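You operate a simulated robot arm through the tools that you are given. There is no shell and no other tool. Be economical: measure what you need, move in short steps, check, and stop when the job is done.

You run a simulated robot arm. Do the job below in one go: nothing can be reset, and whatever is moved stays where it is left.

## Task
In the catch tray, measure about half a litre from the pink square pot into the red cup.
Fine: the rest goes into the pink bin; the empty pot goes back. Set down upright: what you pick out, pink square pot.

The check looks at the end state, three seconds after you hand in, the way a careful person would. Anything else that was tipped, shoved, dropped, spilled or broken makes it a failure.

## Robot
A 7-joint arm with a two-finger parallel gripper on a trunk, on a base that drives. Base frame: it is fixed to the floor where the robot stands at the start and does not move with it; the origin is under the middle of the robot, x ahead of it, y to its left, z up; the surface under the hand at the start is at about z = 0.86. Readings come in m, degrees, newtons and seconds.
With the tool pointing down near the work surface it reaches from about 0.28 to 0.72 m from the robot's upright axis, wherever it stands. Its first joint turns from -166.0 to 166.0 degrees. Places, roughly: catch tray [0.5, 0.5, 0.9]; pink bead bin [0.8, -0.1, 0.9]. Payload 3.43 kg.
Tool frame: the origin (TCP) lies between the finger pads and is the grasp point; the fingertips stand 0.03 m ahead of it; z points along the fingers, y is the line along which they close. The gripper opens to 0.094 m. The fingers are 0.028 m wide and 0.01 m thick; the gripper's body (0.05 by 0.096 m) begins 0.055 m behind the TCP.
Orientation is told as [roll, pitch, yaw] about the base's x, y, z axes, in that order, counted from this pose: with the fingers straight down and closing along the base's y, the tool's x points along the base's -x, its y along +y and its z along -z.

## Interface
- The arm moves only by the tool send_rows. Its argument "moves" is a list of rows, each an object (a shift or turn left out is 0, a gripper value left out holds the last) with "offset": the shift along the base's x, y, z in m, a list of three; "angular": the turn, a rotation vector about the base's x, y, z in degrees, a list of three; "jaw": the opening, from 0 (shut) to 1 (fully open). In form: [{"offset": [tx, ty, tz], "angular": [ax, ay, az], "jaw": jaw}, ...]. A call has 1 to 12 rows; each row is the pose to reach, as a shift and turn from the pose commanded when the call began. A row lasts 0.2 s, in which the tool goes at most 0.05 m and 8.6 degrees; a call with a longer step from one row to the next is refused whole, and so is a gripper value outside its range. A pose out of reach is approached as far as the arm can. The call stops where the force on the tool passes 40 N (or 10 N more than at its start, if that is more) or the arm is blocked; 0.2 s more then pass. Each finger travels about 0.108 m/s and halts on what it meets, pressing with about 43 N; the grip force reading is that of the motor and also rises with nothing between the fingers. The clock runs only during rows and for 0.2 s after the last one: add rows that repeat a pose to give the fingers time. The reply holds the time, the measured pose of the TCP, the force on the tool along the base axes, the opening and the grip force, in the units named above and with some noise, with the torque about the TCP (base axes, N m) and any sound that the robot's microphone picked up.
- Cameras (640 x 400 px; columns grow to the right, rows downward): "scene" is now at [0.4115, 0.1433, 1.443]; the picture's right is [-0.00, -0.17, -0.99], its down [-0.36, -0.92, 0.16] and it looks along [-0.93, 0.36, -0.06] (base axes); focal length 214 px, centre (320, 200). "wrist" rides on the gripper at [0.076, 0.014, -0.102] in the tool frame; the picture's right is [-0.18, 0.98, 0.00], its down [-0.75, -0.14, -0.64] and it looks along [-0.63, -0.12, 0.77] (tool axes); focal length 243 px, centre (320, 200). There is no depth. A picture from a camera that has moved, and an enlarged one, comes with that camera's place and axes in the base frame and with its lens. The place of the scene camera against the robot may be out by one fixed shift of up to 0.018 m in any direction.
- camera(camera): a new picture of that camera. It takes no simulated time.
- lift_body(by): slides the trunk up (or, below 0, down) by that many m; the arm and the scene camera ride with it, the base frame stays. It gives what a move gives, with no picture.
- drive_base(legs): drives the robot by 1 to 6 legs, each [ahead, left, turn to the left] in m, m and degrees, along the robot's own axes; the way and the turn of a leg run together, so that a leg with both is an arc; at most 1.5 m and 180 degrees a leg. The arm and the cameras ride along, it lands a little off, and it stops where it bumps. It gives what a move gives.
- head_to(pan, tilt): turns the head with the scene camera to pan (to the left, within 80 degrees either way) and tilt (down, from -29 to 69), counted from straight ahead of the robot. It gives what a move gives.
- inspect(camera, box): a new picture of the part [left, top, right, bottom] of that camera's present view, enlarged. It takes no simulated time.
- finish_job(): hands the job in; it is judged then, once.

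Work in short steps. Places have to be worked out from the pictures, the camera data and where the tool is seen: move nearer, look again, correct. Check each grasp and each placing, and mend what went wrong. You have 120 turns and 90 pictures in all, those below and enlarged ones among them. Open the gripper and draw the arm clear of the work before you hand the job in, unless the task says otherwise; then end with one line.

The tools are called after ">>>" as a command line: name --argument value ..., lists and objects as JSON in quotes. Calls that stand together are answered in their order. send_rows: Moves the arm, as the interface text tells. Its arguments: {"type":"object","properties":{"moves":{"type":"array"}},"required":["moves"]} The other tools are called the same way: lift_body (by) slides the trunk up or down; drive_base (legs) drives the base; head_to (pan, tilt) turns the head that bears the scene camera; camera (camera) takes a picture; inspect (camera, box) takes an enlarged picture of a part of a camera's view; finish_job () hands the job in.

At the start:

```text
t: 0.0
position: [0.3937, 0.0782, 1.3263]
orientation: [0.0, 0.0, 0.0]
wrist_force: [0.4, 0.3, 1.0]
moment: [-0.01, 0.04, -0.01]
grip_width: 0.0941
grasp_force: 0.0
trunk travel left (down, up): [-0.25, 0.34]
robot x, y, heading: [0.0003, 0.0023, -0.4]
head pan, tilt: [80.2, 68.8]
```

scene: 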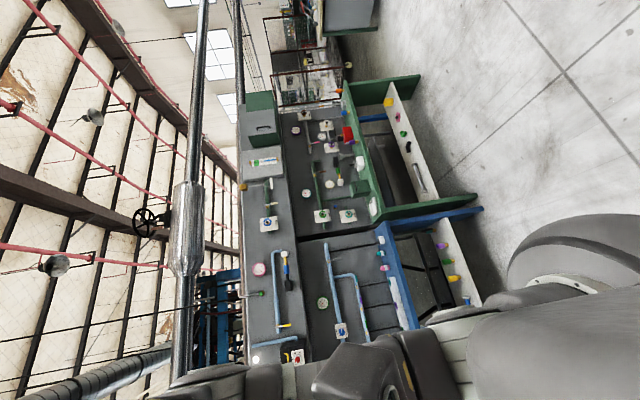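
wrist: 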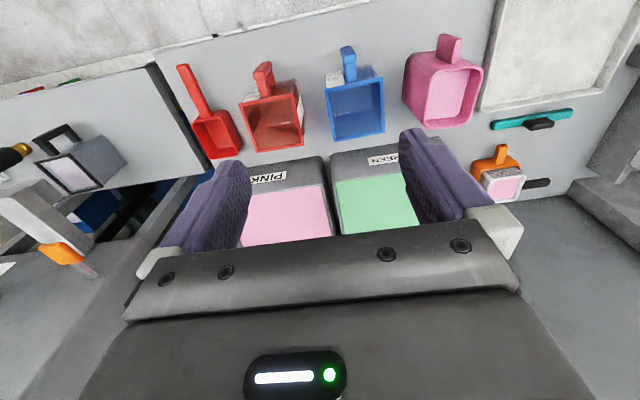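

The wrist view shows bead bins and several handled vessels; I turn the head to look ahead and down first.

>>> head_to --pan 0 --tilt 45

```text
t: 1.5
position: [0.3952, 0.0794, 1.3259]
orientation: [0.1, 0.0, -0.1]
wrist_force: [0.4, -0.1, -0.3]
moment: [0.03, -0.02, 0.02]
grip_width: 0.0941
grasp_force: 0.1
trunk travel left (down, up): [-0.25, 0.34]
robot x, y, heading: [0.0023, -0.0018, -0.0]
head pan, tilt: [0.0, 45.0]
```

Look at the scene ahead.

>>> camera --camera "scene"

```text
87 pictures are left
camera scene: at [0.4404, 0.0882, 1.3712], right [0.0, -1.0, 0.0], down [-0.71, 0.0, 0.71], along [-0.71, 0.0, -0.71], focal length 214 px, centre (320, 200)
```

scene: 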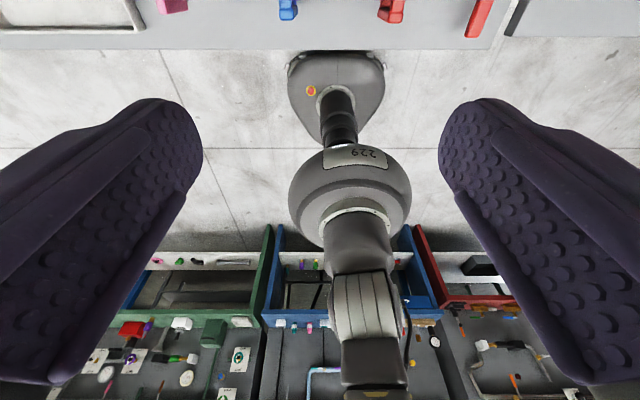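

The head camera sits out in front near the gripper and at tilt 45 looks backwards; I try a negative tilt.

>>> head_to --pan 0 --tilt -20

>>> camera --camera "scene"

```text
t: 2.9
position: [0.3954, 0.0801, 1.3268]
orientation: [0.0, 0.0, 0.0]
wrist_force: [0.6, -0.3, 0.1]
moment: [-0.01, -0.05, -0.01]
grip_width: 0.0941
grasp_force: 0.0
trunk travel left (down, up): [-0.25, 0.34]
robot x, y, heading: [0.0007, -0.0002, 0.2]
head pan, tilt: [0.0, -20.0]
```

```text
86 pictures are left
camera scene: at [0.5406, 0.0882, 1.3764], right [0.0, -1.0, 0.0], down [-0.94, 0.0, -0.34], along [0.34, 0.0, -0.94], focal length 214 px, centre (320, 200)
```

scene: 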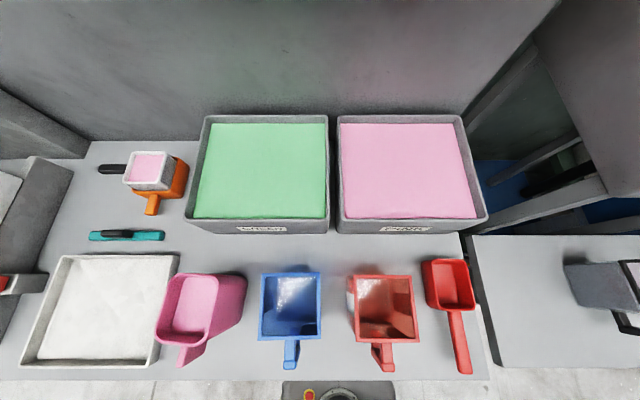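

Now the work surface is visible. I enlarge the parts to identify vessels.

>>> inspect --camera "scene" --box '[80, 130, 200, 250]'

>>> inspect --camera "scene" --box '[140, 250, 340, 380]'

>>> inspect --camera "scene" --box '[320, 250, 500, 380]'

>>> inspect --camera "scene" --box '[0, 150, 200, 380]'

```text
3.33 times, centred on (140, 190) of scene
camera zoom: at [0.5406, 0.0882, 1.3764], right [0.0, -1.0, 0.0], down [-0.94, 0.0, -0.34], along [0.34, 0.0, -0.94], focal length 715 px, centre (920, 233)
```

zoom: 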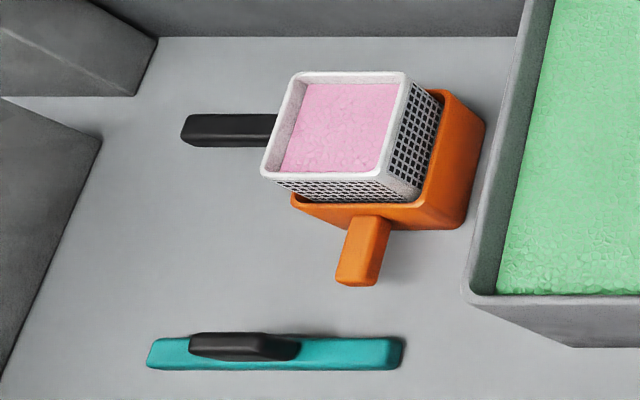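

```text
3.08 times, centred on (240, 315) of scene
camera zoom: at [0.5406, 0.0882, 1.3764], right [0.0, -1.0, 0.0], down [-0.94, 0.0, -0.34], along [0.34, 0.0, -0.94], focal length 660 px, centre (566, -154)
```

zoom: 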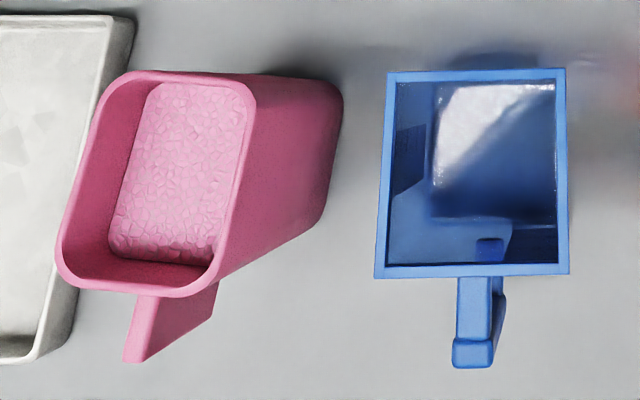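

```text
3.08 times, centred on (410, 315) of scene
camera zoom: at [0.5406, 0.0882, 1.3764], right [0.0, -1.0, 0.0], down [-0.94, 0.0, -0.34], along [0.34, 0.0, -0.94], focal length 660 px, centre (43, -154)
```

zoom: 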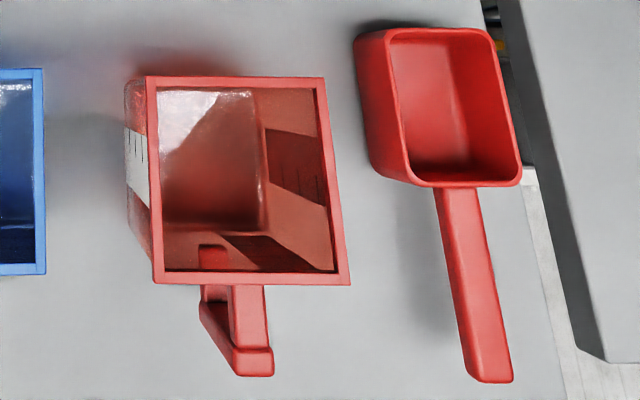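

```text
1.74 times, centred on (100, 265) of scene
camera zoom: at [0.5406, 0.0882, 1.3764], right [0.0, -1.0, 0.0], down [-0.94, 0.0, -0.34], along [0.34, 0.0, -0.94], focal length 373 px, centre (703, 87)
```

zoom: 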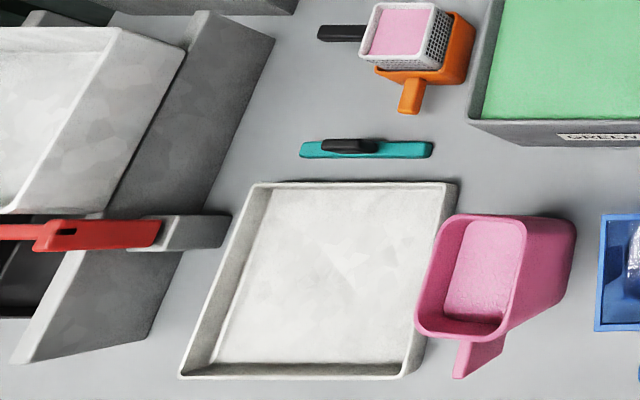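

The red measuring cup (with scale) stands around (0.50,-0.02), the pink pot with beads around (0.49,0.30), tray x 0.38–0.58, y 0.41–0.66. I want a horizontal forward grasp on handles so I can pour by rolling; I start by yawing the tool 180° so the wrist camera will be on top.

>>> send_rows --moves '[{"angular": [0, 0, 8.5]}, {"angular": [0, 0, 17]}, {"angular": [0, 0, 25.5]}, {"angular": [0, 0, 34]}, {"angular": [0, 0, 42.5]}, {"angular": [0, 0, 51]}, {"angular": [0, 0, 59.5]}, {"angular": [0, 0, 68]}, {"angular": [0, 0, 76.5]}, {"angular": [0, 0, 85]}, {"angular": [0, 0, 90]}, {"angular": [0, 0, 90]}]'

>>> camera --camera "scene"

```text
t: 5.5
position: [0.3944, 0.0806, 1.3263]
orientation: [0.0, 0.0, 90.1]
wrist_force: [0.2, 0.1, 0.1]
moment: [-0.01, 0.0, 0.01]
grip_width: 0.0941
grasp_force: 0.2
trunk travel left (down, up): [-0.25, 0.34]
robot x, y, heading: [0.003, -0.0006, 0.1]
head pan, tilt: [0.0, -20.0]
```

```text
81 pictures are left
camera scene: at [0.4009, 0.2279, 1.3768], right [1.0, 0.0, 0.0], down [0.0, -0.94, -0.34], along [0.0, 0.34, -0.94], focal length 214 px, centre (320, 200)
```

scene: 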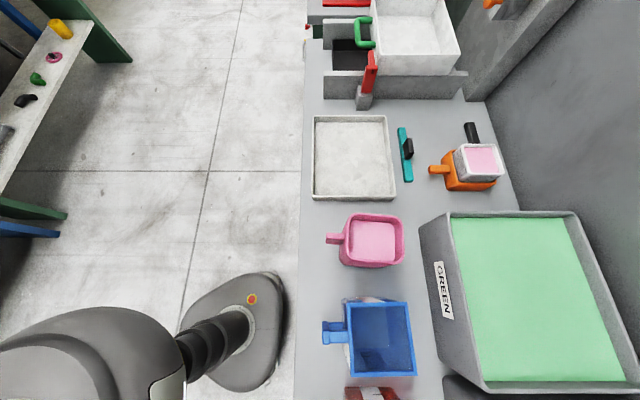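

The scene camera evidently rides with the hand. From this view the floor is free and tables are clear. Continue yaw another 90°.

>>> send_rows --moves '[{"angular": [0, 0, 8.5]}, {"angular": [0, 0, 17]}, {"angular": [0, 0, 25.5]}, {"angular": [0, 0, 34]}, {"angular": [0, 0, 42.5]}, {"angular": [0, 0, 51]}, {"angular": [0, 0, 59.5]}, {"angular": [0, 0, 68]}, {"angular": [0, 0, 76.5]}, {"angular": [0, 0, 85]}, {"angular": [0, 0, 90]}, {"angular": [0, 0, 90]}]'

```text
t: 8.1
position: [0.3949, 0.0788, 1.3251]
orientation: [0.0, -0.1, -179.9]
wrist_force: [-0.8, 0.2, 0.1]
moment: [0.0, 0.02, -0.03]
grip_width: 0.094
grasp_force: 0.0
trunk travel left (down, up): [-0.25, 0.34]
robot x, y, heading: [-0.0016, 0.0009, -0.1]
head pan, tilt: [0.0, -20.0]
```

Yaw reached. Now pitch −90° about y so the fingers point forward, moving slightly forward.

>>> send_rows --moves '[{"angular": [0, -8.5, 0], "offset": [0.01, 0, 0]}, {"angular": [0, -17, 0], "offset": [0.02, 0, 0]}, {"angular": [0, -25.5, 0], "offset": [0.03, 0, 0]}, {"angular": [0, -34, 0], "offset": [0.04, 0, 0]}, {"angular": [0, -42.5, 0], "offset": [0.05, 0, 0]}, {"angular": [0, -51, 0], "offset": [0.06, 0, 0]}, {"angular": [0, -59.5, 0], "offset": [0.07, 0, 0]}, {"angular": [0, -68, 0], "offset": [0.08, 0, 0]}, {"angular": [0, -76.5, 0], "offset": [0.09, 0, 0]}, {"angular": [0, -85, 0], "offset": [0.1, 0, 0]}, {"angular": [0, -90, 0], "offset": [0.1, 0, 0]}, {"angular": [0, -90, 0], "offset": [0.1, 0, 0]}]'

>>> camera --camera "wrist"

```text
t: 10.7
position: [0.495, 0.0798, 1.3252]
orientation: [-176.4, 90.0, 3.5]
wrist_force: [-0.1, -0.8, 0.5]
moment: [-0.02, -0.03, 0.03]
grip_width: 0.094
grasp_force: 0.1
out of reach, approached as far as the arm can: row 7
trunk travel left (down, up): [-0.25, 0.34]
robot x, y, heading: [0.0002, -0.0002, -0.1]
head pan, tilt: [0.0, -20.0]
```

```text
80 pictures are left
camera wrist: at [0.3913, 0.066, 1.4023], right [0.0, -0.98, -0.18], down [-0.64, 0.14, -0.75], along [0.77, 0.12, -0.63], focal length 243 px, centre (320, 200)
```

wrist: 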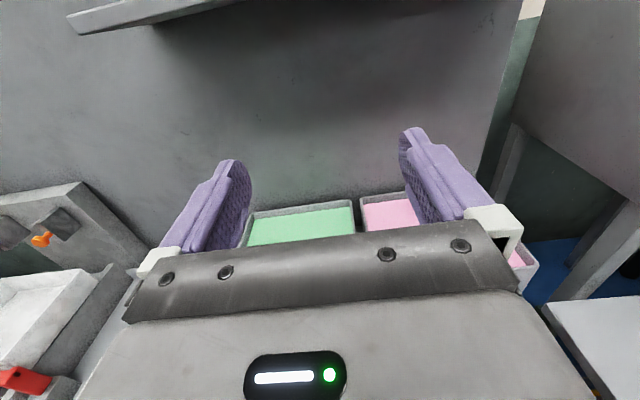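

Horizontal pose works. I drive back 0.3 m and lower the trunk so I can look at the handles level-on.

>>> drive_base --legs '[[-0.3, 0, 0]]'

>>> lift_body --by -0.2

>>> camera --camera "scene"

>>> camera --camera "wrist"

```text
t: 12.8
position: [0.1871, 0.078, 1.3266]
orientation: [171.7, 90.0, -8.5]
wrist_force: [-0.4, 0.3, -0.2]
moment: [-0.01, -0.02, -0.01]
grip_width: 0.094
grasp_force: 0.1
trunk travel left (down, up): [-0.25, 0.34]
robot x, y, heading: [-0.3046, 0.0019, -0.2]
head pan, tilt: [0.0, -20.0]
```

```text
t: 14.9
position: [0.1885, 0.0793, 1.1249]
orientation: [38.2, 90.0, -142.0]
wrist_force: [-0.3, 1.0, -0.3]
moment: [0.03, 0.0, 0.01]
grip_width: 0.094
grasp_force: 0.1
trunk travel left (down, up): [-0.05, 0.54]
robot x, y, heading: [-0.3062, -0.0046, -0.3]
head pan, tilt: [0.0, -20.0]
```

```text
79 pictures are left
camera scene: at [0.1407, 0.0876, 0.9835], right [0.0, 1.0, 0.0], down [0.34, 0.0, 0.94], along [0.94, 0.0, -0.34], focal length 214 px, centre (320, 200)
```

scene: 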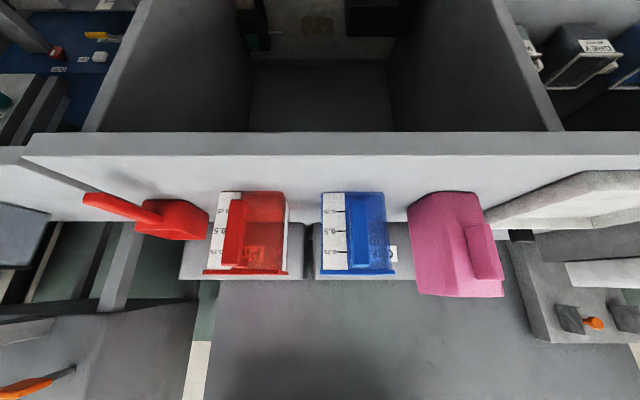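

```text
78 pictures are left
camera wrist: at [0.0853, 0.065, 1.2026], right [0.0, -0.98, -0.18], down [-0.64, 0.14, -0.75], along [0.77, 0.12, -0.63], focal length 243 px, centre (320, 200)
```

wrist: 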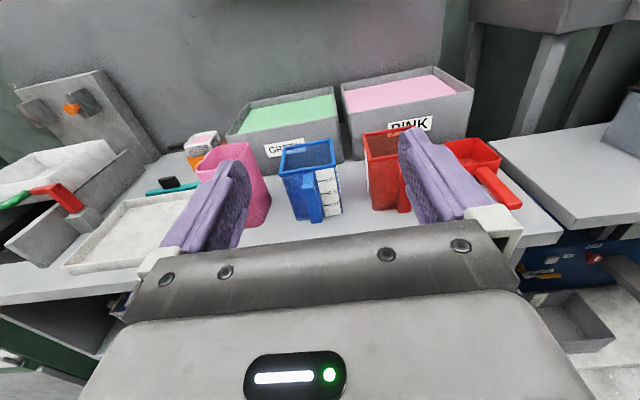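

Upside-down but level view showing scales. I enlarge the cups and pot.

>>> inspect --camera "scene" --box '[180, 180, 310, 290]'

>>> inspect --camera "scene" --box '[390, 170, 530, 310]'

```text
3.64 times, centred on (245, 235) of scene
camera zoom: at [0.1407, 0.0876, 0.9835], right [0.0, 1.0, 0.0], down [0.34, 0.0, 0.94], along [0.94, 0.0, -0.34], focal length 780 px, centre (593, 73)
```

zoom: 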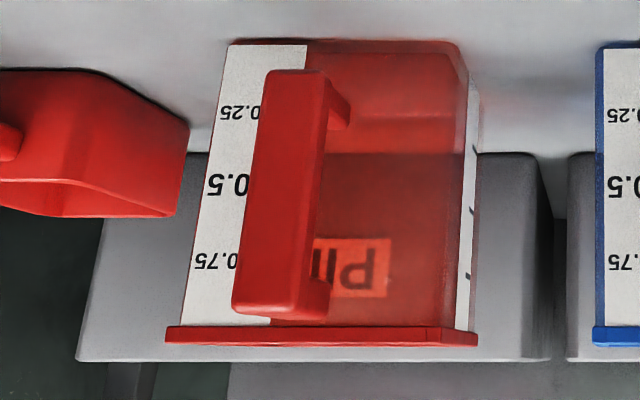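

```text
2.86 times, centred on (460, 240) of scene
camera zoom: at [0.1407, 0.0876, 0.9835], right [0.0, 1.0, 0.0], down [0.34, 0.0, 0.94], along [0.94, 0.0, -0.34], focal length 613 px, centre (-80, 86)
```

zoom: 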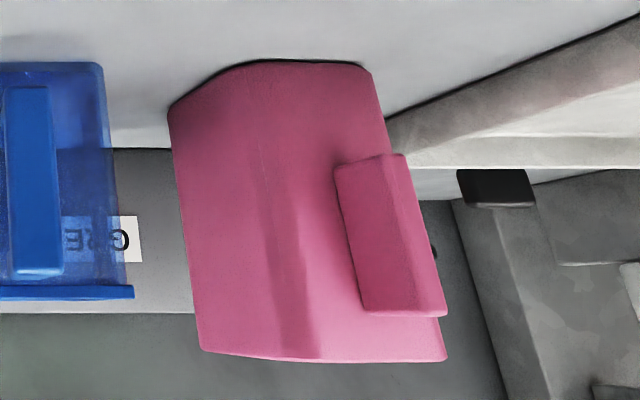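

Red cup has a vertical bar handle, center about (0.41,-0.018), z 0.89–0.97; 0.5 l mark visible. I go in front of it at z≈0.93, watching for trouble.

>>> send_rows --moves '[{"offset": [0, -0.02, -0.04]}, {"offset": [0, -0.04, -0.08]}, {"offset": [0, -0.06, -0.12]}, {"offset": [0, -0.08, -0.16]}, {"offset": [0, -0.097, -0.195], "jaw": 1}, {"offset": [0, -0.097, -0.195], "jaw": 1}]'

>>> camera --camera "wrist"

```text
t: 16.3
position: [0.1933, 0.0668, 1.0458]
orientation: [-1.2, 88.9, 178.0]
wrist_force: [-0.3, -1.2, -0.2]
moment: [-0.04, -0.02, 0.03]
grip_width: 0.094
grasp_force: 0.1
out of reach, approached as far as the arm can: row 1, 2, 3, 4, 5, 6
trunk travel left (down, up): [-0.05, 0.54]
robot x, y, heading: [-0.3098, -0.0023, -0.5]
head pan, tilt: [0.0, -20.0]
```

```text
75 pictures are left
camera wrist: at [0.0919, 0.0543, 1.1241], right [-0.02, -0.98, -0.18], down [-0.65, 0.15, -0.74], along [0.76, 0.11, -0.65], focal length 243 px, centre (320, 200)
```

wrist: 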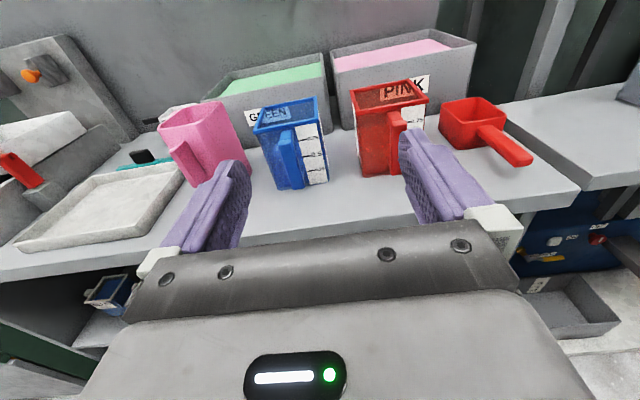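

The arm is too folded to go lower at this reach. I back the base up 0.2 m, lower the trunk the rest, and then extend the arm forward.

>>> drive_base --legs '[[-0.22, 0, 0.5]]'

>>> lift_body --by -0.05

>>> send_rows --moves '[{"offset": [0.04, 0, 0]}, {"offset": [0.08, 0, 0]}, {"offset": [0.12, 0, 0]}, {"offset": [0.16, 0, 0]}, {"offset": [0.2, 0, 0]}, {"offset": [0.2, 0, 0]}]'

```text
t: 18.0
position: [-0.0243, 0.073, 1.0468]
orientation: [0.0, 88.9, 179.9]
wrist_force: [0.6, -0.5, 0.8]
moment: [-0.01, 0.01, 0.01]
grip_width: 0.0943
grasp_force: 0.1
trunk travel left (down, up): [-0.05, 0.54]
robot x, y, heading: [-0.527, 0.0022, 0.3]
head pan, tilt: [0.0, -20.0]
```

```text
t: 18.9
position: [-0.0247, 0.0727, 0.9961]
orientation: [0.1, 88.9, 180.0]
wrist_force: [0.0, -0.4, 0.0]
moment: [-0.02, 0.03, -0.01]
grip_width: 0.0938
grasp_force: 0.0
trunk travel left (down, up): [0.0, 0.59]
robot x, y, heading: [-0.5219, -0.0013, 0.3]
head pan, tilt: [0.0, -20.0]
```

```text
t: 20.3
position: [0.1295, 0.0731, 1.0509]
orientation: [1.5, 88.7, -178.7]
wrist_force: [0.5, 0.2, -0.7]
moment: [0.02, 0.0, -0.02]
grip_width: 0.0941
grasp_force: 0.1
out of reach, approached as far as the arm can: row 1, 2, 3, 4, 5, 6
trunk travel left (down, up): [0.0, 0.59]
robot x, y, heading: [-0.5232, -0.0008, 0.3]
head pan, tilt: [0.0, -20.0]
```

Still limited – likely a wrist joint limit with fully horizontal tool. I test a 30° nose-down tilt and lower.

>>> send_rows --moves '[{"angular": [0, 8, 0]}, {"angular": [0, 16, 0]}, {"angular": [0, 24, 0]}, {"angular": [0, 32, 0]}, {"angular": [0, 32, 0], "offset": [0, -0.02, -0.04]}, {"angular": [0, 32, 0], "offset": [0, -0.04, -0.07]}, {"angular": [0, 32, 0], "offset": [0, -0.06, -0.1]}, {"angular": [0, 32, 0], "offset": [0, -0.06, -0.1]}]'

>>> camera --camera "wrist"

```text
t: 22.1
position: [0.1254, 0.0108, 0.956]
orientation: [0.0, 56.9, 179.9]
wrist_force: [-0.4, -0.2, 0.3]
moment: [0.02, 0.0, 0.01]
grip_width: 0.0939
grasp_force: 0.1
trunk travel left (down, up): [0.0, 0.59]
robot x, y, heading: [-0.5234, 0.0004, 0.1]
head pan, tilt: [0.0, -20.0]
```

```text
74 pictures are left
camera wrist: at [0.0809, -0.003, 1.0756], right [-0.1, -0.98, -0.15], down [-0.95, 0.14, -0.28], along [0.3, 0.12, -0.95], focal length 243 px, centre (320, 200)
```

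wrist: 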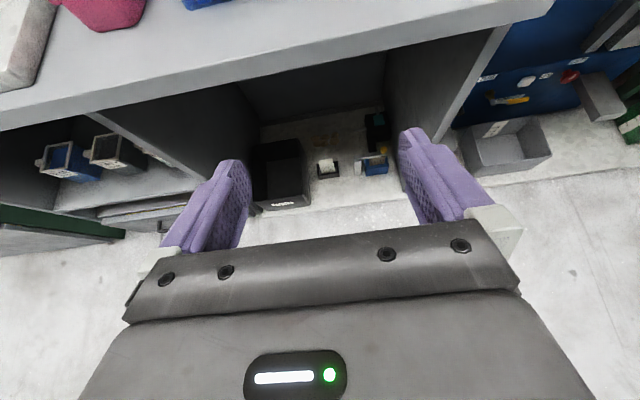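

At 57° pitch z=0.956 is reachable. I drop to 0.93 and test how much flatter the tool can get there.

>>> send_rows --moves '[{"offset": [0, -0.014, -0.026]}, {"angular": [0, -5, 0], "offset": [0, -0.028, -0.026]}, {"angular": [0, -10, 0], "offset": [0, -0.028, -0.026]}, {"angular": [0, -15, 0], "offset": [0, -0.028, -0.026]}, {"angular": [0, -20, 0], "offset": [0, -0.028, -0.026]}, {"angular": [0, -25, 0], "offset": [0, -0.028, -0.026]}, {"angular": [0, -30, 0], "offset": [0, -0.028, -0.026]}]'

```text
t: 23.7
position: [0.1252, -0.0099, 0.9245]
orientation: [0.5, 73.2, -178.8]
wrist_force: [0.1, 0.2, 0.4]
moment: [-0.01, -0.03, 0.0]
grip_width: 0.094
grasp_force: 0.1
out of reach, approached as far as the arm can: row 5, 6, 7
trunk travel left (down, up): [0.0, 0.59]
robot x, y, heading: [-0.5226, 0.0043, 0.5]
head pan, tilt: [0.0, -20.0]
```

At this height 73° pitch works – nearly horizontal, good enough. Set pitch ~70°, y≈-0.018, then drive forward 0.18.

>>> send_rows --moves '[{"angular": [0, 3.5, 0], "offset": [0, -0.008, 0.005]}, {"angular": [0, 3.5, 0], "offset": [0, -0.008, 0.005]}]'

>>> drive_base --legs '[[0.18, 0, 0]]'

>>> camera --camera "wrist"

```text
t: 24.3
position: [0.1237, -0.0178, 0.9298]
orientation: [0.1, 69.7, -179.2]
wrist_force: [0.8, 0.4, 0.8]
moment: [0.01, 0.03, -0.03]
grip_width: 0.094
grasp_force: 0.0
trunk travel left (down, up): [0.0, 0.59]
robot x, y, heading: [-0.5265, -0.0007, 0.4]
head pan, tilt: [0.0, -20.0]
```

```text
t: 25.8
position: [0.3007, -0.0207, 0.929]
orientation: [0.2, 69.7, -179.3]
wrist_force: [-0.9, 0.2, -0.5]
moment: [0.02, 0.0, 0.01]
grip_width: 0.094
grasp_force: 0.1
trunk travel left (down, up): [0.0, 0.59]
robot x, y, heading: [-0.3487, 0.0014, 0.3]
head pan, tilt: [0.0, -20.0]
```

```text
73 pictures are left
camera wrist: at [0.2299, -0.035, 1.0374], right [-0.06, -0.98, -0.17], down [-0.86, 0.13, -0.48], along [0.5, 0.12, -0.86], focal length 243 px, centre (320, 200)
```

wrist: 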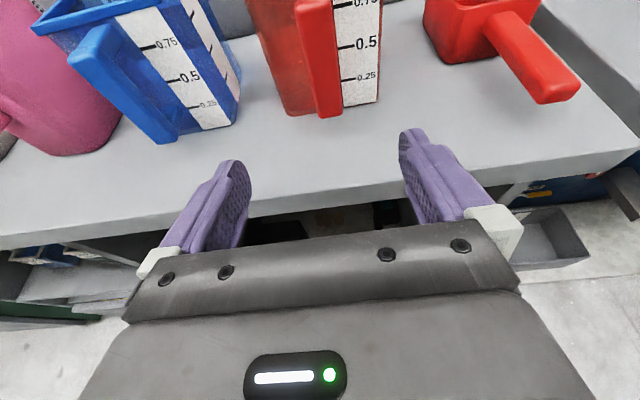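

Bar handle is aligned with the gripper (y≈-0.022, front x≈0.40). Advance to TCP x≈0.405.

>>> send_rows --moves '[{"offset": [0.03, 0, 0], "jaw": 1}, {"offset": [0.06, -0.001, 0]}, {"offset": [0.085, -0.002, 0]}, {"offset": [0.104, -0.002, 0]}, {"offset": [0.104, -0.002, 0]}]'

>>> camera --camera "wrist"

```text
t: 27.0
position: [0.4039, -0.0231, 0.9295]
orientation: [0.3, 69.8, -179.2]
wrist_force: [-0.4, 0.4, -0.5]
moment: [0.04, -0.01, 0.01]
grip_width: 0.0939
grasp_force: 0.0
trunk travel left (down, up): [0.0, 0.59]
robot x, y, heading: [-0.3507, -0.0023, 0.2]
head pan, tilt: [0.0, -20.0]
```

```text
72 pictures are left
camera wrist: at [0.3338, -0.037, 1.0371], right [-0.06, -0.98, -0.17], down [-0.86, 0.13, -0.48], along [0.5, 0.12, -0.86], focal length 243 px, centre (320, 200)
```

wrist: 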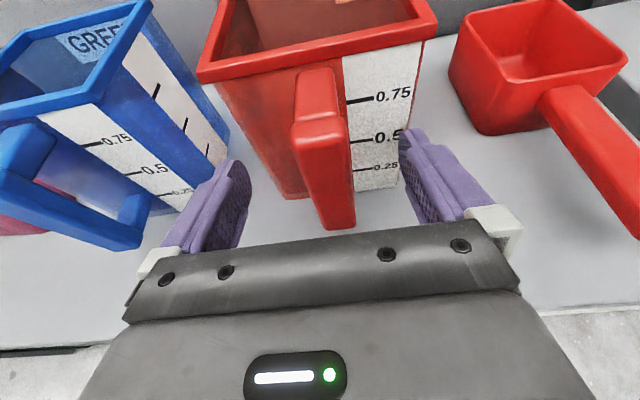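

The bar is between the fingers, front face x≈0.401. Nudge 6 mm more and close.

>>> send_rows --moves '[{"offset": [0.006, 0.001, 0], "jaw": 1}, {"offset": [0.006, 0.001, 0], "jaw": 0.5}, {"offset": [0.006, 0.001, 0], "jaw": 0.2}, {"offset": [0.006, 0.001, 0], "jaw": 0}, {"offset": [0.006, 0.001, 0], "jaw": 0}, {"offset": [0.006, 0.001, 0], "jaw": 0}]'

```text
t: 28.4
position: [0.4097, -0.0215, 0.9304]
orientation: [0.3, 69.7, -179.4]
wrist_force: [0.2, 0.4, 1.0]
moment: [0.06, 0.02, -0.04]
grip_width: 0.0257
grasp_force: 42.9
trunk travel left (down, up): [0.0, 0.59]
robot x, y, heading: [-0.3464, 0.0009, -0.1]
head pan, tilt: [0.0, -20.0]
```

Gripped (25.7 mm). Lift 6 cm and check.

>>> send_rows --moves '[{"offset": [0, 0, 0.02], "jaw": 0}, {"offset": [0, 0, 0.05]}, {"offset": [0, 0, 0.08]}, {"offset": [0, 0, 0.08]}]'

>>> camera --camera "wrist"

```text
t: 29.4
position: [0.4085, -0.0222, 1.0107]
orientation: [0.4, 69.7, -179.3]
wrist_force: [0.0, -0.4, -0.8]
moment: [-0.01, 0.09, 0.03]
grip_width: 0.0256
grasp_force: 43.2
trunk travel left (down, up): [0.0, 0.59]
robot x, y, heading: [-0.3443, 0.0014, 0.2]
head pan, tilt: [0.0, -20.0]
```

```text
71 pictures are left
camera wrist: at [0.3395, -0.0355, 1.1186], right [-0.06, -0.98, -0.17], down [-0.86, 0.13, -0.48], along [0.5, 0.12, -0.86], focal length 243 px, centre (320, 200)
```

wrist: 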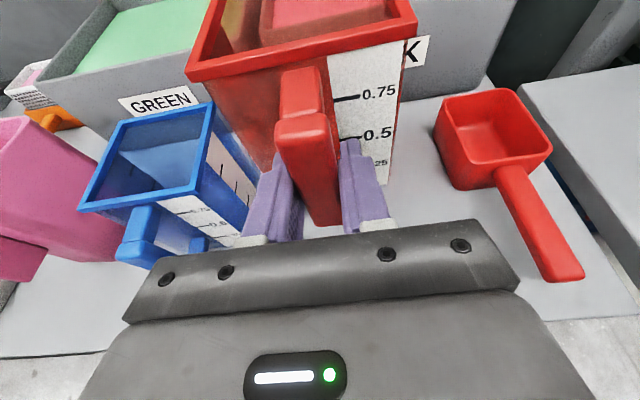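

Cup is held upright. Drive back 0.28 then left 0.5 in front of the table.

>>> drive_base --legs '[[-0.28, 0, 0], [0, 0.5, 0]]'

>>> camera --camera "wrist"

```text
t: 33.9
position: [0.1307, 0.483, 1.0115]
orientation: [0.3, 69.6, -178.8]
wrist_force: [-0.5, 0.1, -1.9]
moment: [0.01, 0.08, -0.01]
grip_width: 0.0256
grasp_force: 43.2
trunk travel left (down, up): [0.0, 0.59]
robot x, y, heading: [-0.6276, 0.498, 0.7]
head pan, tilt: [0.0, -20.0]
```

```text
70 pictures are left
camera wrist: at [0.0608, 0.4683, 1.1182], right [-0.05, -0.98, -0.17], down [-0.87, 0.13, -0.48], along [0.5, 0.13, -0.86], focal length 243 px, centre (320, 200)
```

wrist: 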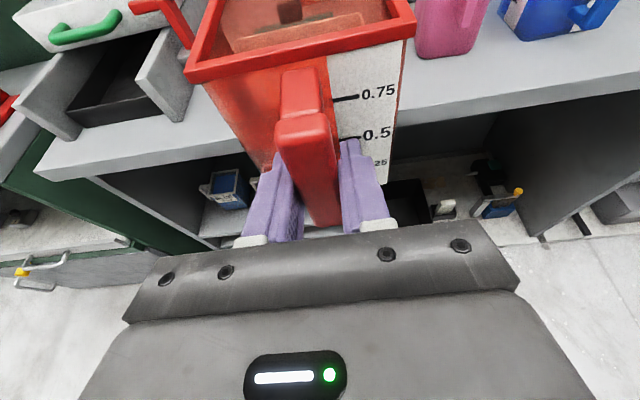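

Tray estimated at x 0.383–0.59, y 0.41–0.66. Shift arm +0.075 y, then drive forward 0.28.

>>> send_rows --moves '[{"offset": [0, 0.025, 0]}, {"offset": [0, 0.05, 0]}, {"offset": [0, 0.075, 0]}, {"offset": [0, 0.075, 0]}]'

>>> drive_base --legs '[[0.28, 0, -0.5]]'

>>> camera --camera "wrist"

```text
t: 34.9
position: [0.1313, 0.5588, 1.0113]
orientation: [0.3, 69.6, -178.8]
wrist_force: [-0.5, -0.5, -1.3]
moment: [0.0, 0.03, -0.01]
grip_width: 0.0256
grasp_force: 43.3
trunk travel left (down, up): [0.0, 0.59]
robot x, y, heading: [-0.6276, 0.4981, 0.4]
head pan, tilt: [0.0, -20.0]
```

```text
t: 36.8
position: [0.4139, 0.5534, 1.0097]
orientation: [0.3, 69.6, -179.3]
wrist_force: [-0.3, 0.2, -1.4]
moment: [-0.01, 0.04, 0.0]
grip_width: 0.0257
grasp_force: 42.5
trunk travel left (down, up): [0.0, 0.59]
robot x, y, heading: [-0.3452, 0.5014, 0.0]
head pan, tilt: [0.0, -20.0]
```

```text
69 pictures are left
camera wrist: at [0.3439, 0.5387, 1.1179], right [-0.06, -0.98, -0.17], down [-0.86, 0.13, -0.48], along [0.5, 0.12, -0.86], focal length 243 px, centre (320, 200)
```

wrist: 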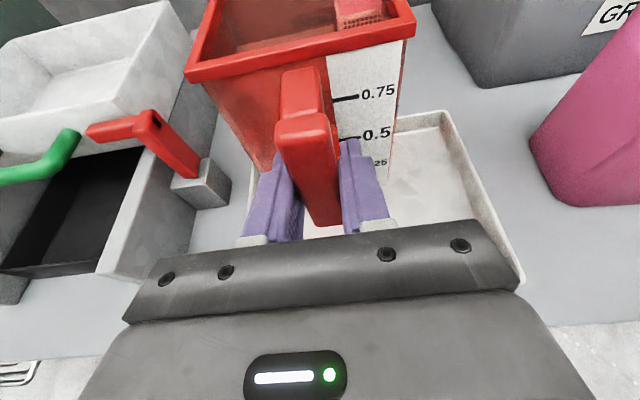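

Tray confirmed (x 0.378–0.584, y 0.405–0.66); cup is centred above. Lower gently.

>>> send_rows --moves '[{"offset": [-0.005, 0, -0.025]}, {"offset": [-0.005, 0, -0.05]}, {"offset": [-0.005, 0, -0.065]}, {"offset": [-0.005, 0, -0.07]}, {"offset": [-0.005, 0, -0.072]}, {"offset": [-0.005, 0, -0.074]}, {"offset": [-0.005, 0, -0.074]}]'

>>> camera --camera "wrist"

```text
t: 38.4
position: [0.4086, 0.5539, 0.9364]
orientation: [0.2, 69.6, -179.3]
wrist_force: [-0.5, -0.1, -2.3]
moment: [0.04, 0.11, -0.01]
grip_width: 0.0259
grasp_force: 43.1
trunk travel left (down, up): [0.0, 0.59]
robot x, y, heading: [-0.3463, 0.4983, -0.1]
head pan, tilt: [0.0, -20.0]
```

```text
68 pictures are left
camera wrist: at [0.3388, 0.5388, 1.0436], right [-0.06, -0.98, -0.17], down [-0.86, 0.13, -0.48], along [0.5, 0.12, -0.86], focal length 243 px, centre (320, 200)
```

wrist: 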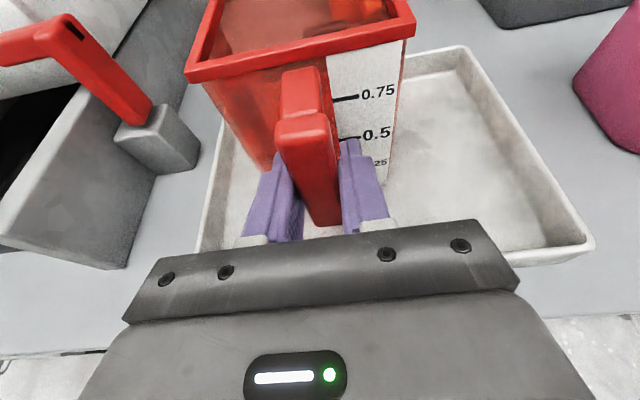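

No clear contact yet; continue down in 1.5 mm steps.

>>> send_rows --moves '[{"offset": [0, 0, -0.0015]}, {"offset": [0, 0, -0.003]}, {"offset": [0, 0, -0.003]}]'

```text
t: 39.2
position: [0.4094, 0.5535, 0.9345]
orientation: [0.1, 69.7, -179.4]
wrist_force: [-0.4, 0.2, 2.6]
moment: [0.15, -0.06, 0.06]
grip_width: 0.0257
grasp_force: 42.8
trunk travel left (down, up): [0.0, 0.59]
robot x, y, heading: [-0.3451, 0.4981, 0.1]
head pan, tilt: [0.0, -20.0]
```

Contact is made (force now upward). Open the gripper and back out.

>>> send_rows --moves '[{"jaw": 0.3}, {"jaw": 0.7}, {"jaw": 1}, {"jaw": 1}, {"offset": [-0.04, 0, 0], "jaw": 1}, {"offset": [-0.08, 0, 0.01], "jaw": 1}, {"offset": [-0.11, 0, 0.03], "jaw": 1}, {"offset": [-0.11, 0, 0.03], "jaw": 1}]'

>>> camera --camera "wrist"

```text
t: 41.0
position: [0.2997, 0.552, 0.9644]
orientation: [0.2, 69.7, -179.4]
wrist_force: [-0.1, 0.0, 0.3]
moment: [0.02, 0.03, 0.04]
grip_width: 0.0941
grasp_force: 0.2
trunk travel left (down, up): [0.0, 0.59]
robot x, y, heading: [-0.3446, 0.5016, 0.1]
head pan, tilt: [0.0, -20.0]
```

```text
67 pictures are left
camera wrist: at [0.2289, 0.5379, 1.0726], right [-0.06, -0.98, -0.17], down [-0.86, 0.13, -0.48], along [0.5, 0.12, -0.86], focal length 243 px, centre (320, 200)
```

wrist: 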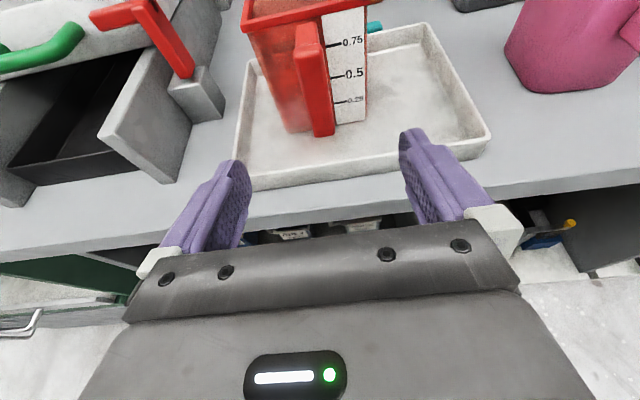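

Cup stands well in the tray. Now drive back a little and right to face the pink pot.

>>> drive_base --legs '[[-0.1, 0, 0], [0, -0.26, 0]]'

>>> camera --camera "wrist"

```text
t: 43.7
position: [0.1981, 0.2912, 0.9653]
orientation: [0.2, 69.7, -179.1]
wrist_force: [-0.1, 0.1, -0.3]
moment: [0.01, -0.01, -0.01]
grip_width: 0.0942
grasp_force: 0.1
trunk travel left (down, up): [0.0, 0.59]
robot x, y, heading: [-0.444, 0.2374, 0.3]
head pan, tilt: [0.0, -20.0]
```

```text
66 pictures are left
camera wrist: at [0.1295, 0.2765, 1.0724], right [-0.05, -0.98, -0.17], down [-0.87, 0.13, -0.48], along [0.5, 0.12, -0.86], focal length 243 px, centre (320, 200)
```

wrist: 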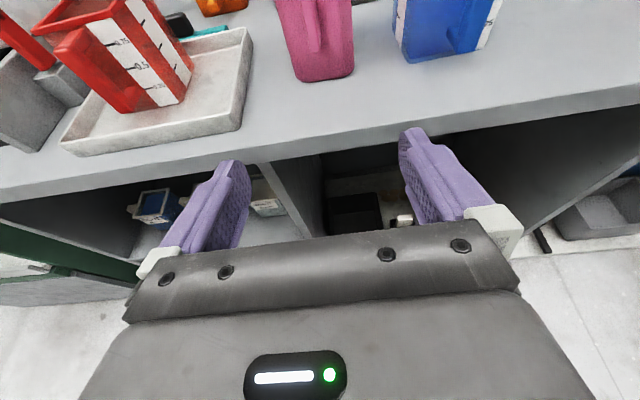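

Pot is at the top of frame; raise the trunk 0.2 m to look into it.

>>> lift_body --by 0.2

>>> inspect --camera "wrist" --box '[160, 0, 480, 200]'

```text
t: 45.8
position: [0.1995, 0.2909, 1.1649]
orientation: [0.2, 69.7, -179.1]
wrist_force: [0.5, 0.0, 0.8]
moment: [0.03, 0.0, 0.0]
grip_width: 0.0942
grasp_force: 0.1
trunk travel left (down, up): [-0.2, 0.39]
robot x, y, heading: [-0.4483, 0.2364, 0.1]
head pan, tilt: [0.0, -20.0]
```

```text
2.00 times, centred on (320, 100) of wrist
camera zoom: at [0.1296, 0.2764, 1.2722], right [-0.05, -0.98, -0.17], down [-0.87, 0.13, -0.48], along [0.5, 0.12, -0.86], focal length 485 px, centre (320, 400)
```

zoom: 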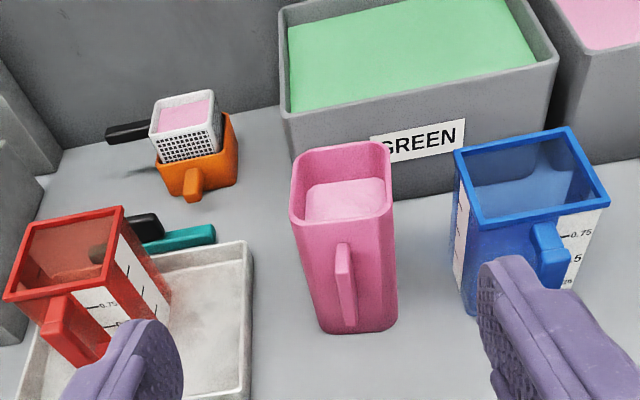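

Pot: base front x≈0.449, y 0.256–0.324; plate handle at y≈0.293, x≈0.412–0.449, z≈0.905–0.985. Lower the trunk and drive forward to the pre-grasp.

>>> lift_body --by -0.2

>>> drive_base --legs '[[0.12, 0, 0]]'

>>> camera --camera "wrist"

```text
t: 48.0
position: [0.199, 0.2901, 0.9649]
orientation: [0.1, 69.7, -179.2]
wrist_force: [-0.1, 1.0, 0.3]
moment: [0.0, 0.01, 0.03]
grip_width: 0.0941
grasp_force: 0.0
trunk travel left (down, up): [0.0, 0.59]
robot x, y, heading: [-0.4435, 0.2344, 0.2]
head pan, tilt: [0.0, -20.0]
```

```text
t: 49.2
position: [0.3199, 0.294, 0.9652]
orientation: [0.2, 69.7, -178.9]
wrist_force: [0.9, -0.5, 0.3]
moment: [0.01, 0.0, -0.02]
grip_width: 0.094
grasp_force: 0.0
trunk travel left (down, up): [0.0, 0.59]
robot x, y, heading: [-0.3245, 0.2385, 0.2]
head pan, tilt: [0.0, -20.0]
```

```text
64 pictures are left
camera wrist: at [0.2502, 0.279, 1.0724], right [-0.05, -0.98, -0.17], down [-0.87, 0.13, -0.48], along [0.5, 0.12, -0.86], focal length 243 px, centre (320, 200)
```

wrist: 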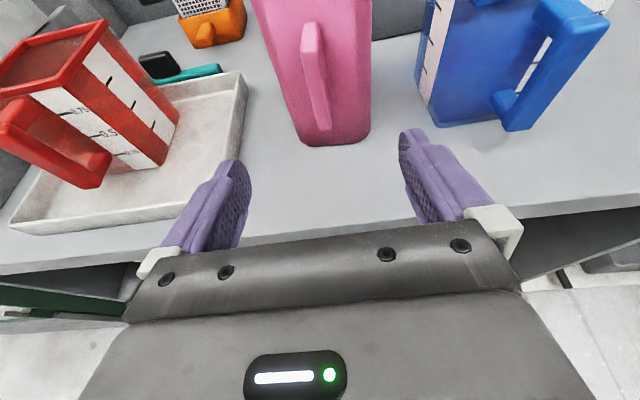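

Handle roughly y≈0.291, z≈0.92–0.995. Advance at z≈0.955 to x≈0.395, then look.

>>> send_rows --moves '[{"offset": [0.025, -0.001, -0.005], "jaw": 1}, {"offset": [0.05, -0.002, -0.01]}, {"offset": [0.075, -0.002, -0.01]}, {"offset": [0.075, -0.002, -0.01]}]'

>>> camera --camera "wrist"

```text
t: 50.2
position: [0.3968, 0.2915, 0.9557]
orientation: [0.4, 69.7, -178.9]
wrist_force: [0.5, -0.9, 0.3]
moment: [0.01, 0.02, -0.03]
grip_width: 0.094
grasp_force: 0.2
trunk travel left (down, up): [0.0, 0.59]
robot x, y, heading: [-0.3224, 0.2331, 0.3]
head pan, tilt: [0.0, -20.0]
```

```text
63 pictures are left
camera wrist: at [0.3264, 0.2772, 1.0633], right [-0.05, -0.98, -0.17], down [-0.87, 0.13, -0.48], along [0.5, 0.12, -0.86], focal length 243 px, centre (320, 200)
```

wrist: 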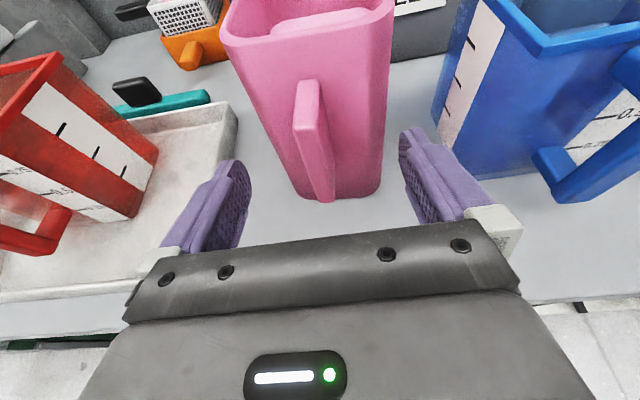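

Handle front x≈0.404, z 0.93–0.99, y≈0.294. Move in 11 mm and close.

>>> send_rows --moves '[{"offset": [0.006, 0.002, 0.004], "jaw": 1}, {"offset": [0.012, 0.003, 0.004], "jaw": 1}, {"offset": [0.012, 0.003, 0.004], "jaw": 0.6}, {"offset": [0.012, 0.003, 0.004], "jaw": 0.3}, {"offset": [0.012, 0.003, 0.004], "jaw": 0}, {"offset": [0.012, 0.003, 0.004], "jaw": 0}, {"offset": [0.012, 0.003, 0.004], "jaw": 0}]'

>>> camera --camera "wrist"

```text
t: 51.9
position: [0.4076, 0.2956, 0.9585]
orientation: [0.3, 69.7, -178.8]
wrist_force: [0.6, 0.7, 0.1]
moment: [-0.01, 0.02, 0.03]
grip_width: 0.0157
grasp_force: 43.0
trunk travel left (down, up): [0.0, 0.59]
robot x, y, heading: [-0.3244, 0.237, 0.7]
head pan, tilt: [0.0, -20.0]
```

```text
62 pictures are left
camera wrist: at [0.3373, 0.28, 1.0668], right [-0.05, -0.98, -0.17], down [-0.87, 0.13, -0.48], along [0.5, 0.12, -0.86], focal length 243 px, centre (320, 200)
```

wrist: 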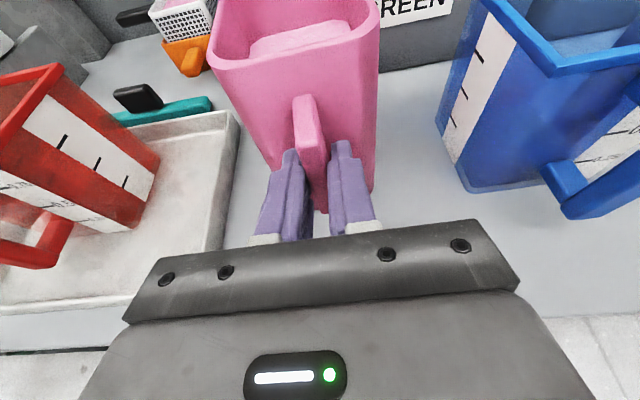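

Gripped (15.7 mm). Lift slowly and check sag.

>>> send_rows --moves '[{"offset": [0, 0, 0.01]}, {"offset": [0, 0, 0.02]}, {"offset": [0, 0, 0.03]}, {"offset": [0, 0, 0.03]}]'

>>> camera --camera "wrist"

```text
t: 52.9
position: [0.4075, 0.294, 0.9883]
orientation: [0.2, 69.7, -178.9]
wrist_force: [0.9, -0.2, -1.1]
moment: [-0.02, 0.12, 0.02]
grip_width: 0.0155
grasp_force: 42.8
trunk travel left (down, up): [0.0, 0.59]
robot x, y, heading: [-0.3259, 0.234, 0.6]
head pan, tilt: [0.0, -20.0]
```

```text
61 pictures are left
camera wrist: at [0.3379, 0.2797, 1.0961], right [-0.05, -0.98, -0.17], down [-0.87, 0.13, -0.48], along [0.5, 0.12, -0.86], focal length 243 px, centre (320, 200)
```

wrist: 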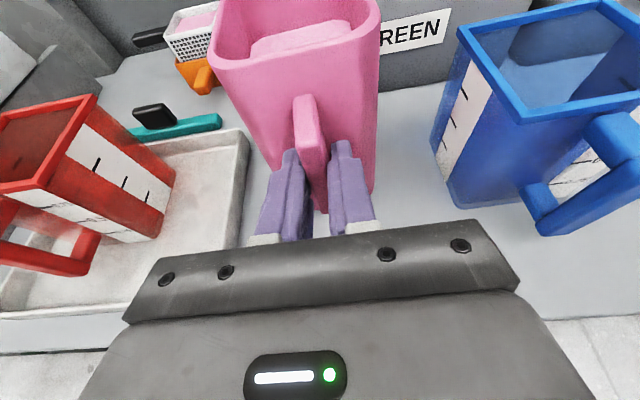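

Pot held firmly without sag. Raise trunk 0.12, then move left 0.15 to the pouring station right of the cup.

>>> lift_body --by 0.12

>>> drive_base --legs '[[0, 0.15, 0]]'

>>> camera --camera "wrist"

```text
t: 54.4
position: [0.4083, 0.2941, 1.1088]
orientation: [0.2, 69.7, -178.9]
wrist_force: [-0.3, 0.9, -1.6]
moment: [-0.01, 0.07, 0.01]
grip_width: 0.0155
grasp_force: 42.3
trunk travel left (down, up): [-0.12, 0.47]
robot x, y, heading: [-0.3249, 0.2352, 0.4]
head pan, tilt: [0.0, -20.0]
```

```text
t: 55.7
position: [0.4064, 0.4449, 1.109]
orientation: [0.2, 69.8, -178.9]
wrist_force: [0.8, -0.1, -1.5]
moment: [-0.01, 0.12, -0.01]
grip_width: 0.0153
grasp_force: 43.0
trunk travel left (down, up): [-0.12, 0.47]
robot x, y, heading: [-0.3235, 0.3863, 0.7]
head pan, tilt: [0.0, -20.0]
```

```text
60 pictures are left
camera wrist: at [0.3368, 0.4313, 1.2161], right [-0.05, -0.98, -0.17], down [-0.87, 0.13, -0.48], along [0.5, 0.12, -0.86], focal length 243 px, centre (320, 200)
```

wrist: 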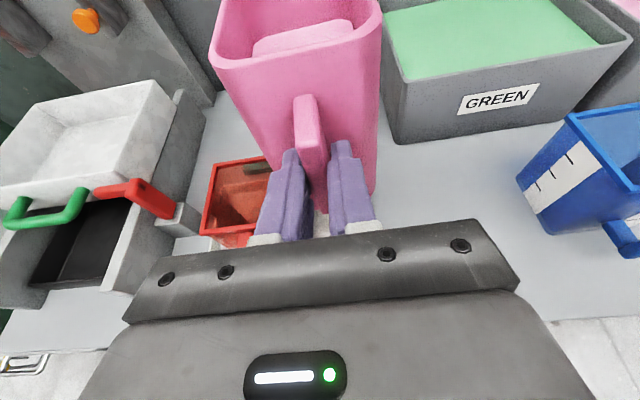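

Cup rim confirmed x 0.451–0.554, y 0.50–0.607. Pre-tilt the pot 34° toward the cup about the tool axis and lower by 4 cm.

>>> send_rows --moves '[{"angular": [-8, 0, 2.95]}, {"angular": [-16, 0, 5.9]}, {"angular": [-24, 0, 8.85]}, {"angular": [-32, 0, 11.8]}, {"angular": [-32, 0, 11.8], "offset": [0, 0.003, -0.02]}, {"angular": [-32, 0, 11.8], "offset": [0, 0.005, -0.04]}, {"angular": [-32, 0, 11.8], "offset": [0, 0.005, -0.04]}]'

>>> camera --camera "wrist"

```text
t: 57.3
position: [0.4063, 0.4498, 1.0699]
orientation: [56.1, 50.6, -116.8]
wrist_force: [-0.3, 0.6, -2.1]
moment: [-0.01, 0.08, 0.01]
grip_width: 0.0156
grasp_force: 43.0
trunk travel left (down, up): [-0.12, 0.47]
robot x, y, heading: [-0.3275, 0.3887, 0.4]
head pan, tilt: [0.0, -20.0]
```

```text
59 pictures are left
camera wrist: at [0.3347, 0.481, 1.1723], right [0.15, -0.91, 0.38], down [-0.85, -0.32, -0.43], along [0.51, -0.25, -0.82], focal length 243 px, centre (320, 200)
```

wrist: 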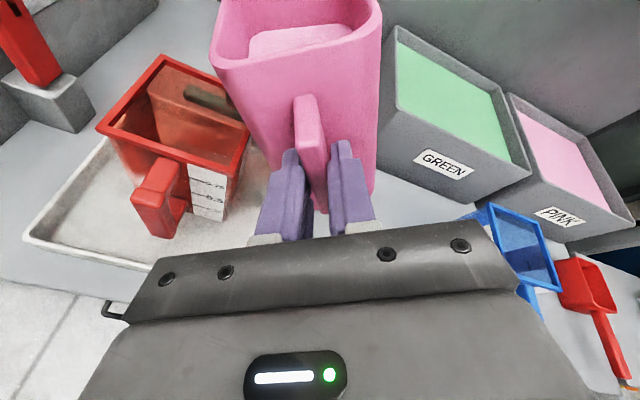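

Excellent view: the cup and its scale stay visible. Tilt on to ~54°.

>>> send_rows --moves '[{"angular": [-6, 0, 2.2]}, {"angular": [-12, 0, 4.4]}, {"angular": [-19, 0, 7]}, {"angular": [-19, 0, 7]}, {"angular": [-19, 0, 7]}]'

>>> camera --camera "wrist"

```text
t: 58.5
position: [0.4068, 0.4502, 1.0688]
orientation: [64.8, 32.7, -103.9]
wrist_force: [0.1, 0.1, -1.4]
moment: [0.03, 0.12, -0.01]
grip_width: 0.0156
grasp_force: 42.5
trunk travel left (down, up): [-0.12, 0.47]
robot x, y, heading: [-0.3256, 0.3855, 0.6]
head pan, tilt: [0.0, -20.0]
```

```text
58 pictures are left
camera wrist: at [0.33, 0.5041, 1.1581], right [0.25, -0.72, 0.65], down [-0.79, -0.54, -0.29], along [0.55, -0.44, -0.71], focal length 243 px, centre (320, 200)
```

wrist: 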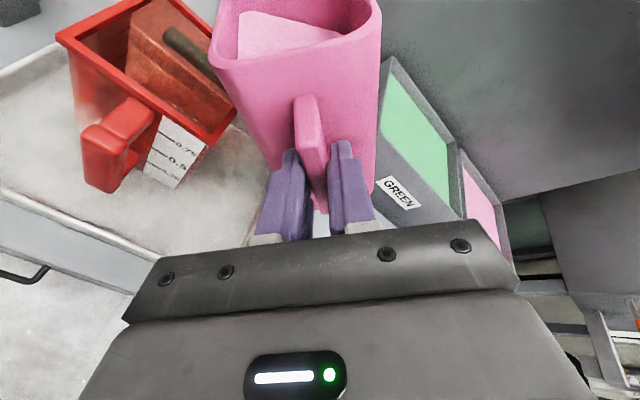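

Bead surface starts sliding toward the lip; still none out. Tilt 6° more and look.

>>> send_rows --moves '[{"angular": [-3, 0, 1.1]}, {"angular": [-6, 0, 2.2]}, {"angular": [-6, 0, 2.2]}, {"angular": [-6, 0, 2.2]}]'

>>> camera --camera "wrist"

```text
t: 59.5
position: [0.4078, 0.4513, 1.0693]
orientation: [66.5, 26.9, -100.8]
wrist_force: [-0.9, -0.6, -0.6]
moment: [0.02, 0.12, 0.01]
grip_width: 0.0155
grasp_force: 42.6
trunk travel left (down, up): [-0.12, 0.47]
robot x, y, heading: [-0.3247, 0.3866, 0.5]
head pan, tilt: [0.0, -20.0]
```

```text
57 pictures are left
camera wrist: at [0.328, 0.5106, 1.1518], right [0.28, -0.64, 0.72], down [-0.77, -0.6, -0.23], along [0.57, -0.49, -0.66], focal length 243 px, centre (320, 200)
```

wrist: 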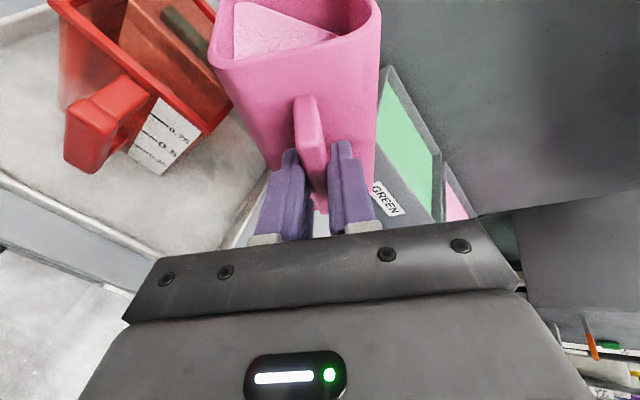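

Surface rising toward the lip; another 5°.

>>> send_rows --moves '[{"angular": [-2.4, 0, 0.9]}, {"angular": [-4.8, 0, 1.8]}, {"angular": [-4.8, 0, 1.8]}, {"angular": [-4.8, 0, 1.8]}]'

>>> camera --camera "wrist"

```text
t: 60.5
position: [0.4061, 0.451, 1.0681]
orientation: [67.2, 22.2, -98.7]
wrist_force: [-0.3, -0.4, -2.1]
moment: [0.01, 0.12, -0.04]
grip_width: 0.0154
grasp_force: 43.3
trunk travel left (down, up): [-0.12, 0.47]
robot x, y, heading: [-0.3278, 0.3893, 0.7]
head pan, tilt: [0.0, -20.0]
```

```text
56 pictures are left
camera wrist: at [0.3262, 0.5146, 1.1465], right [0.3, -0.56, 0.77], down [-0.75, -0.64, -0.18], along [0.59, -0.53, -0.61], focal length 243 px, centre (320, 200)
```

wrist: 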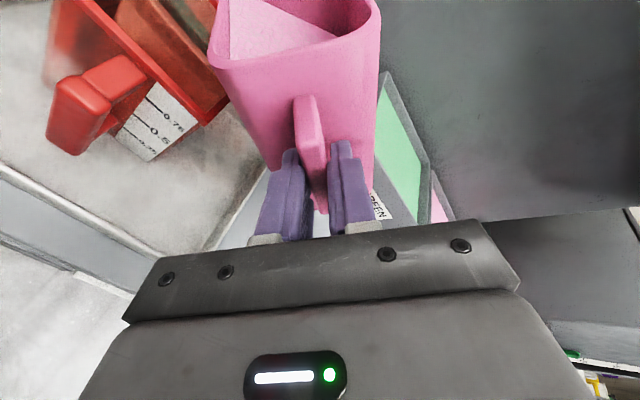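

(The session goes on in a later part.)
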